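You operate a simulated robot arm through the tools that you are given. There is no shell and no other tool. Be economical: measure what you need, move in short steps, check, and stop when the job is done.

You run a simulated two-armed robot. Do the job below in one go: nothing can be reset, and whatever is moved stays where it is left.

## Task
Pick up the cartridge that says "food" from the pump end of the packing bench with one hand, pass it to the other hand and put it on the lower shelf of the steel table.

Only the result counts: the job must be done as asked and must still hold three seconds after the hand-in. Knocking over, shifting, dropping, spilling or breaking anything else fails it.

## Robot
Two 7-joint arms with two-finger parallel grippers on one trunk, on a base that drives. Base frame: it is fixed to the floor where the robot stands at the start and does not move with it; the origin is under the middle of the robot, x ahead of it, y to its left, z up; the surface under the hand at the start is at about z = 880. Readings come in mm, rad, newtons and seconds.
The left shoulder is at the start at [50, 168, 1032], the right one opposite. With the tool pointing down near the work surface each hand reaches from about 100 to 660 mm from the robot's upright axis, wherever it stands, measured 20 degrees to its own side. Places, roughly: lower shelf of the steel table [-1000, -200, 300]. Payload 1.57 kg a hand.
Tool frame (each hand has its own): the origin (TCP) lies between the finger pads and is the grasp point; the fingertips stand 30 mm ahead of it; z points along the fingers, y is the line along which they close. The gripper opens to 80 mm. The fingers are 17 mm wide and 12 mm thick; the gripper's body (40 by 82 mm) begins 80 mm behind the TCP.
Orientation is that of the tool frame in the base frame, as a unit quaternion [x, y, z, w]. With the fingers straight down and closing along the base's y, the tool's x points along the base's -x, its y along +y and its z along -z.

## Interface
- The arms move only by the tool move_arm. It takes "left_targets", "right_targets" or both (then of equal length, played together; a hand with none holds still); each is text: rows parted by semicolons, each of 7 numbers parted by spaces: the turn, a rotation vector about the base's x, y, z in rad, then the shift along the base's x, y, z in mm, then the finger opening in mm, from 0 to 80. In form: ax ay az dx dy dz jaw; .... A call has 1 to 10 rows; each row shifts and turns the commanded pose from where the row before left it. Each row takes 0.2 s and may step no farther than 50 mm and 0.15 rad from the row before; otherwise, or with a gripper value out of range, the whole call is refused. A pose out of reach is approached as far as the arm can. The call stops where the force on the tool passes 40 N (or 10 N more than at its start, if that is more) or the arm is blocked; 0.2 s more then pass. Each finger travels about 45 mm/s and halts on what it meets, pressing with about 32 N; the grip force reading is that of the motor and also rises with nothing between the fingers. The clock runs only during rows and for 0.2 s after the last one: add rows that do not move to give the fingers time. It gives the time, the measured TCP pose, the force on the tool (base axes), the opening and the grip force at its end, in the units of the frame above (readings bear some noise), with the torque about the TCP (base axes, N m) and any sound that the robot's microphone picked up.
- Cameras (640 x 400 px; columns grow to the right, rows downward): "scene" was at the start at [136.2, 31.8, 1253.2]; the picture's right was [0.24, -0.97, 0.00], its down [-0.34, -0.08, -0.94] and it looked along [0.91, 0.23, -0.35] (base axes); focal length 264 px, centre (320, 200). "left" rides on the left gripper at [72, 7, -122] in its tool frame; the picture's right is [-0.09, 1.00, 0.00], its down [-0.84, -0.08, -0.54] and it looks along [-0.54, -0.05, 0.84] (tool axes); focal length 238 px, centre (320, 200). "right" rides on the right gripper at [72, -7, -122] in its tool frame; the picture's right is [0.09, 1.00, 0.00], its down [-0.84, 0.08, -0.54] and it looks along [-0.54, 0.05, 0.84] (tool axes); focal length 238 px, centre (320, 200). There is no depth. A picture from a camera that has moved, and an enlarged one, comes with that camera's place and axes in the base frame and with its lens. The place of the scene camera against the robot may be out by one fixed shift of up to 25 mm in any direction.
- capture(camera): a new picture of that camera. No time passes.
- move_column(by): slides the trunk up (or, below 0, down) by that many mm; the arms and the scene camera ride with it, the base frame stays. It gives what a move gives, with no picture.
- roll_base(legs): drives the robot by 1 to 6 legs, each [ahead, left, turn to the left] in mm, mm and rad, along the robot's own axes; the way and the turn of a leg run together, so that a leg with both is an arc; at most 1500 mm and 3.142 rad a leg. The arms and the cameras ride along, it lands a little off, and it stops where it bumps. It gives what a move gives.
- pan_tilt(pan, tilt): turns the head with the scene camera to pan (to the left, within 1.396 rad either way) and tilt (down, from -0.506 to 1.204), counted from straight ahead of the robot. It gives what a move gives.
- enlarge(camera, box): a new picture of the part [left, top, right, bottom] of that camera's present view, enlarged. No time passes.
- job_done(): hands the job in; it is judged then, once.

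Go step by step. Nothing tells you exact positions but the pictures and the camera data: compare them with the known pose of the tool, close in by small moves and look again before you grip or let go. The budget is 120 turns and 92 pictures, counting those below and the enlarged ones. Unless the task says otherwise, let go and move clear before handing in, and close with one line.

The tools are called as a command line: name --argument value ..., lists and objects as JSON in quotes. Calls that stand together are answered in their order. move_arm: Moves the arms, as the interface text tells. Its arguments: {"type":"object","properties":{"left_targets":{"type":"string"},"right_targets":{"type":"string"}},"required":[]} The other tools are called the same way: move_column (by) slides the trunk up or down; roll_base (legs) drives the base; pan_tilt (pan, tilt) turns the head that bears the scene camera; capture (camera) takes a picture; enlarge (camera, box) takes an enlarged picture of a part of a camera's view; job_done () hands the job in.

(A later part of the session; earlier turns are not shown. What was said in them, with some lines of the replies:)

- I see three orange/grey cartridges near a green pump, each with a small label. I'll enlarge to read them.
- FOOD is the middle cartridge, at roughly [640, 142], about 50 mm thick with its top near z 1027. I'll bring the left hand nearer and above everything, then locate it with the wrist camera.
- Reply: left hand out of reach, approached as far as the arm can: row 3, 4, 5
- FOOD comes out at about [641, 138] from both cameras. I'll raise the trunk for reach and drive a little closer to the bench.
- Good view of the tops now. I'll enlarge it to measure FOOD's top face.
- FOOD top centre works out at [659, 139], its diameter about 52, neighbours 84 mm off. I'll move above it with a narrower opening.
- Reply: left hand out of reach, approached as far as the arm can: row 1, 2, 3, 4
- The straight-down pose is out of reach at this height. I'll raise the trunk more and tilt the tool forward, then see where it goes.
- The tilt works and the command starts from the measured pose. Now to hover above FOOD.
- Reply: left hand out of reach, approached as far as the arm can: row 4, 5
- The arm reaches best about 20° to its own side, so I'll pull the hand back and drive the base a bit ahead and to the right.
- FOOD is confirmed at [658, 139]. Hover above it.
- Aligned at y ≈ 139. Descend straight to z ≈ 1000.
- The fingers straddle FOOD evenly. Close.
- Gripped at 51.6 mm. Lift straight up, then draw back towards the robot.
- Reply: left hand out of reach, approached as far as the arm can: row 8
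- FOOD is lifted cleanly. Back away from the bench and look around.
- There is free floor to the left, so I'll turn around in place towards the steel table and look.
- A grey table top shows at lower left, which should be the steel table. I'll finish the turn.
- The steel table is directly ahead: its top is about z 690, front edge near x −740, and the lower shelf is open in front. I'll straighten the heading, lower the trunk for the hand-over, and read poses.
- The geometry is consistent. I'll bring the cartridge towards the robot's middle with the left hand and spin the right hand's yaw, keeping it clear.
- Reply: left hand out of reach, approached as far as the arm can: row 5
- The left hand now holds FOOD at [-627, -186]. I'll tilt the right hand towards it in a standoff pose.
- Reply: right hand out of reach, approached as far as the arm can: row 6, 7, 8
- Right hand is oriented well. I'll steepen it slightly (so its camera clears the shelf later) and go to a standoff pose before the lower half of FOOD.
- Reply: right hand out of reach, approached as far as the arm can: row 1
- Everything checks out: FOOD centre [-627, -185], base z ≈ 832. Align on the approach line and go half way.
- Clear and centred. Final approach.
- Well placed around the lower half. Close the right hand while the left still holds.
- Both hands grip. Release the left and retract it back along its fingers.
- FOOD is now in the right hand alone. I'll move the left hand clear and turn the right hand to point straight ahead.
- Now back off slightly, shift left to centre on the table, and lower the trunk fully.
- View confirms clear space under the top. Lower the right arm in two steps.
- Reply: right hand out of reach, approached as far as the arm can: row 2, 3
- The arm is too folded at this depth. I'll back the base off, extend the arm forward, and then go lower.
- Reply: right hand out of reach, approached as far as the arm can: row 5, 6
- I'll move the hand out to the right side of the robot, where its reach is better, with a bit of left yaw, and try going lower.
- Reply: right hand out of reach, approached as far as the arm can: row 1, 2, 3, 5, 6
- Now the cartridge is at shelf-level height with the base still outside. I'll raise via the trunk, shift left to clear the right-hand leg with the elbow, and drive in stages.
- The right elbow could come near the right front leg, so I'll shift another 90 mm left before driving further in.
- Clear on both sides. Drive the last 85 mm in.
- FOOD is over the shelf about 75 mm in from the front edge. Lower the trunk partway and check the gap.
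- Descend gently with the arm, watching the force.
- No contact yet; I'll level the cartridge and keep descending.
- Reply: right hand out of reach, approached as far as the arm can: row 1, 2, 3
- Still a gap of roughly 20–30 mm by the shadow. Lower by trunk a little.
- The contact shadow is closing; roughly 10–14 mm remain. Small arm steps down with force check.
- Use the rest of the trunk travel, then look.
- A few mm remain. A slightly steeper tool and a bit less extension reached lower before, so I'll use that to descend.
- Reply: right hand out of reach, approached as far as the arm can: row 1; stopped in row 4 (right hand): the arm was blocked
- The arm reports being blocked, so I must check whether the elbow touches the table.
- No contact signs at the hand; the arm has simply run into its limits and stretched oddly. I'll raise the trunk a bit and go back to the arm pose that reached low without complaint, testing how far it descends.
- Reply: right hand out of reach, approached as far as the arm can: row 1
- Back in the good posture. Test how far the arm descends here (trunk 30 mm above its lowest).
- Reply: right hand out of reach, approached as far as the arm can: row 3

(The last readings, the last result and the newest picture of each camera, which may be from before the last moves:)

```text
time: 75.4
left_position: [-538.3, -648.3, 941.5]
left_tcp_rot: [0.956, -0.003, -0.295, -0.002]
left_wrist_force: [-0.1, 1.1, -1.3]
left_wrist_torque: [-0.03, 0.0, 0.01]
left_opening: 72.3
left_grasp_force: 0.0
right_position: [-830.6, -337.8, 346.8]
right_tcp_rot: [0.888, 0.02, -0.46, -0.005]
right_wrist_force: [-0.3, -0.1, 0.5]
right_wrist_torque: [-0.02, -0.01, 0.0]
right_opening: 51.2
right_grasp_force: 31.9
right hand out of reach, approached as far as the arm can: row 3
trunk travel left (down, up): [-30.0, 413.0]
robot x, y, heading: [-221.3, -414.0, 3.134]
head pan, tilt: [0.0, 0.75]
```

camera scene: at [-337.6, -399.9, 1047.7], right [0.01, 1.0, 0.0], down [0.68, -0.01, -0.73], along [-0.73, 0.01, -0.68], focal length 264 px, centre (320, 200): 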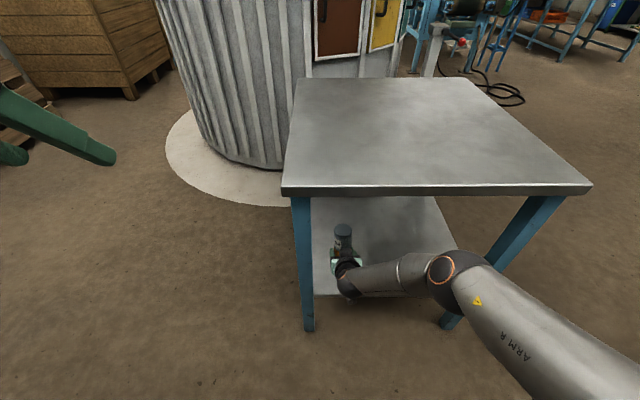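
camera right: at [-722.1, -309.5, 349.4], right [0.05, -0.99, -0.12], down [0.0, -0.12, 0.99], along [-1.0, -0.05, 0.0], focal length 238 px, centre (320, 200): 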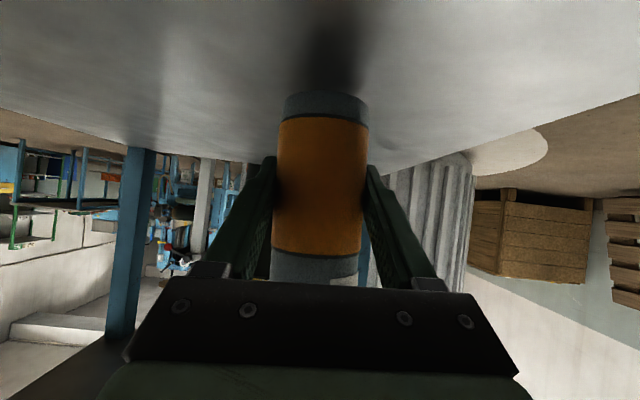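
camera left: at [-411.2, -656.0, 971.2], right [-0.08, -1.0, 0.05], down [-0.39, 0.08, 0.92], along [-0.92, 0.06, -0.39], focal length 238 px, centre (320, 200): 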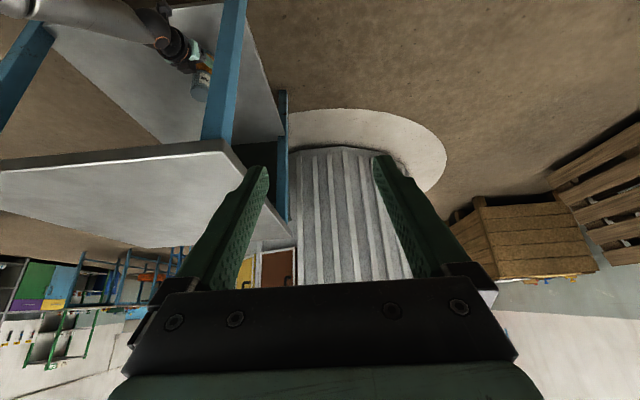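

It reached low enough. Now finish with the trunk: down 12 and look.

move_column --by -12

capture --camera "right"

```text
time: 76.0
left_position: [-538.7, -647.3, 929.9]
left_tcp_rot: [0.955, -0.003, -0.295, -0.002]
left_wrist_force: [0.7, -0.3, 0.1]
left_wrist_torque: [0.0, -0.01, 0.02]
left_opening: 72.1
left_grasp_force: 0.0
right_position: [-831.0, -337.8, 333.8]
right_tcp_rot: [0.888, 0.021, -0.46, -0.004]
right_wrist_force: [-0.5, 0.6, -0.1]
right_wrist_torque: [-0.01, -0.01, 0.02]
right_opening: 51.0
right_grasp_force: 31.8
trunk travel left (down, up): [-18.0, 425.0]
robot x, y, heading: [-220.5, -410.0, 3.136]
head pan, tilt: [0.0, 0.75]
```

```text
25 pictures are left
camera right: at [-689.3, -327.3, 345.7], right [0.09, -0.99, -0.1], down [-0.04, -0.1, 0.99], along [-1.0, -0.08, -0.05], focal length 238 px, centre (320, 200)
```

right: 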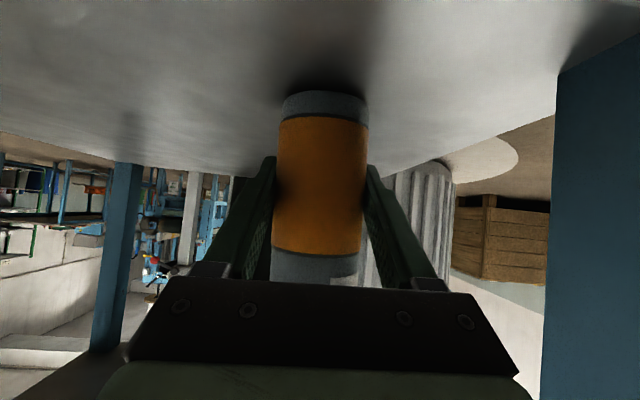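

Nearly down. Continue by 3 mm trunk steps watching the wrist force.

move_column --by -4

enlarge --camera "right" --box '[240, 50, 400, 150]'

```text
time: 76.5
left_position: [-537.8, -647.9, 925.3]
left_tcp_rot: [0.955, -0.003, -0.295, -0.002]
left_wrist_force: [0.2, -0.2, -0.4]
left_wrist_torque: [-0.02, 0.0, 0.01]
left_opening: 72.1
left_grasp_force: 0.0
right_position: [-833.5, -338.3, 330.6]
right_tcp_rot: [0.887, 0.02, -0.461, -0.005]
right_wrist_force: [-0.7, -0.4, 1.6]
right_wrist_torque: [-0.11, 0.15, 0.02]
right_opening: 51.0
right_grasp_force: 32.2
trunk travel left (down, up): [-14.0, 429.0]
robot x, y, heading: [-219.2, -408.5, 3.135]
head pan, tilt: [0.0, 0.75]
```

```text
4.00 times, centred on (320, 100) of right
camera zoom: at [-690.4, -327.3, 342.9], right [0.08, -0.99, -0.1], down [-0.03, -0.11, 0.99], along [-1.0, -0.08, -0.04], focal length 953 px, centre (320, 600)
```

zoom: 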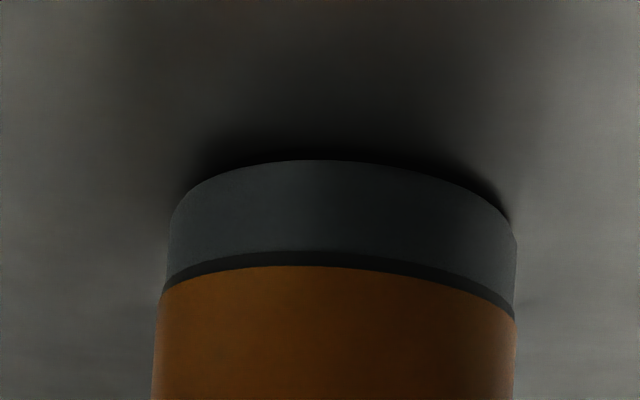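

The base edge has touched (torque rises, hand stops descending); the cartridge is only ~2.5° off level, so releasing lets it settle. Open the right fingers.

move_arm --right_targets "0 0 0 0 0 0 58;0 0 0 0 0 0 66;0 0 0 0 0 0 76;0 0 0 0 0 0 80;0 0 0 0 0 0 80"

capture --camera "right"

enlarge --camera "scene" --box '[280, 180, 480, 330]'

```text
time: 77.7
left_position: [-538.7, -648.0, 925.8]
left_tcp_rot: [0.955, -0.003, -0.296, -0.002]
left_wrist_force: [0.7, 0.6, 0.2]
left_wrist_torque: [-0.04, 0.01, -0.01]
left_opening: 72.0
left_grasp_force: 0.1
right_position: [-831.4, -337.7, 330.3]
right_tcp_rot: [0.888, 0.02, -0.46, -0.005]
right_wrist_force: [-0.1, 0.0, -0.2]
right_wrist_torque: [0.01, -0.02, 0.03]
right_opening: 80.0
right_grasp_force: 0.0
trunk travel left (down, up): [-14.0, 429.0]
robot x, y, heading: [-220.5, -411.9, 3.133]
head pan, tilt: [0.0, 0.75]
```

```text
23 pictures are left
camera right: at [-689.4, -327.2, 341.9], right [0.08, -0.99, -0.1], down [-0.04, -0.1, 0.99], along [-1.0, -0.08, -0.05], focal length 238 px, centre (320, 200)
```

right: 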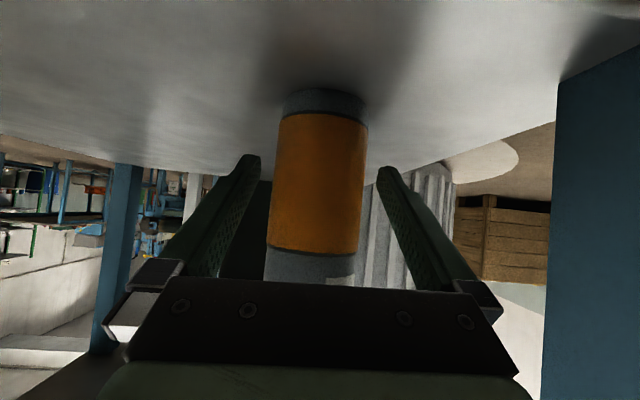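

```text
2.67 times, centred on (380, 255) of scene
camera zoom: at [-337.4, -400.0, 1031.7], right [0.01, 1.0, 0.0], down [0.68, -0.01, -0.73], along [-0.73, 0.01, -0.68], focal length 704 px, centre (160, 53)
```

zoom: 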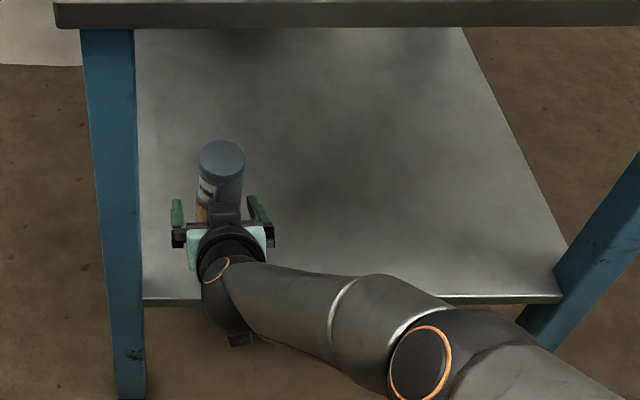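

FOOD stands free and upright between the open fingers. Back the base straight out.

roll_base --legs '[[-100, 0, 0]]'

capture --camera "right"

```text
time: 78.9
left_position: [-437.8, -649.1, 925.6]
left_tcp_rot: [0.956, -0.003, -0.295, -0.002]
left_wrist_force: [0.2, -0.3, 0.4]
left_wrist_torque: [-0.01, -0.03, 0.02]
left_opening: 71.8
left_grasp_force: 0.1
right_position: [-731.0, -338.5, 329.2]
right_tcp_rot: [0.888, 0.02, -0.46, -0.005]
right_wrist_force: [0.1, 0.5, -0.5]
right_wrist_torque: [0.02, 0.02, 0.02]
right_opening: 79.9
right_grasp_force: 0.2
trunk travel left (down, up): [-14.0, 429.0]
robot x, y, heading: [-119.8, -413.6, 3.128]
head pan, tilt: [0.0, 0.75]
```

```text
21 pictures are left
camera right: at [-588.9, -327.5, 341.9], right [0.08, -0.99, -0.1], down [-0.04, -0.1, 0.99], along [-1.0, -0.08, -0.05], focal length 238 px, centre (320, 200)
```

right: 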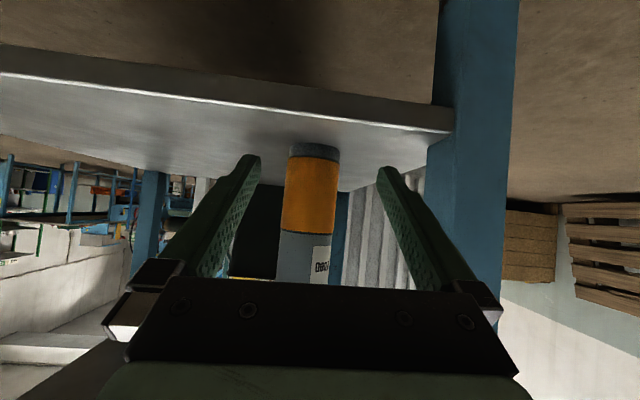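

It stands upright on the shelf, clear of the hand. Back out a bit more and take a last look.

roll_base --legs '[[-130, 0, 0]]'

capture --camera "scene"

capture --camera "right"

```text
time: 80.2
left_position: [-310.0, -650.1, 926.1]
left_tcp_rot: [0.956, -0.004, -0.294, -0.003]
left_wrist_force: [-1.0, 0.0, 0.1]
left_wrist_torque: [-0.04, 0.01, -0.02]
left_opening: 72.1
left_grasp_force: 0.1
right_position: [-602.3, -337.7, 329.1]
right_tcp_rot: [0.888, 0.019, -0.46, -0.004]
right_wrist_force: [0.4, -0.2, -1.0]
right_wrist_torque: [-0.03, -0.01, 0.0]
right_opening: 79.8
right_grasp_force: 0.1
trunk travel left (down, up): [-14.0, 429.0]
robot x, y, heading: [7.2, -408.3, 3.129]
head pan, tilt: [0.0, 0.75]
```

```text
20 pictures are left
camera scene: at [-108.4, -401.7, 1031.7], right [0.01, 1.0, 0.0], down [0.68, -0.01, -0.73], along [-0.73, 0.01, -0.68], focal length 264 px, centre (320, 200)
```

scene: 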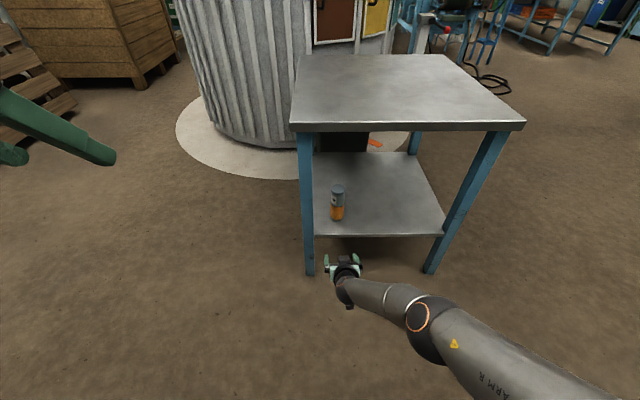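

```text
19 pictures are left
camera right: at [-460.1, -327.6, 341.9], right [0.08, -0.99, -0.1], down [-0.04, -0.1, 0.99], along [-1.0, -0.08, -0.05], focal length 238 px, centre (320, 200)
```

right: 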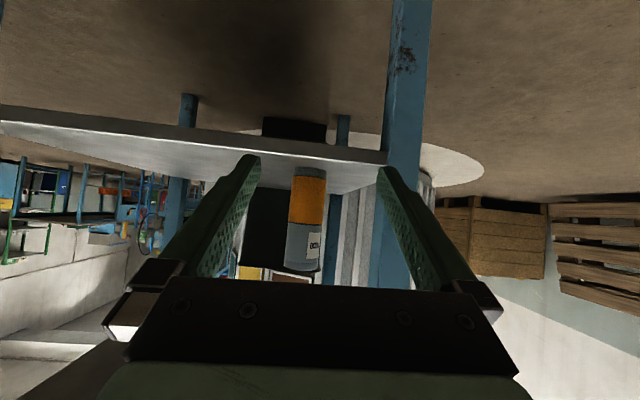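

FOOD stands upright on the lower shelf, both hands are empty and clear, and nothing else in view has been knocked or moved. Handing in.

job_done

```text
The job is handed in.
```

The FOOD cartridge was picked up with the left hand, passed to the right hand, and now stands upright on the lower shelf of the steel table. Both hands are clear of it, and the job is handed in.
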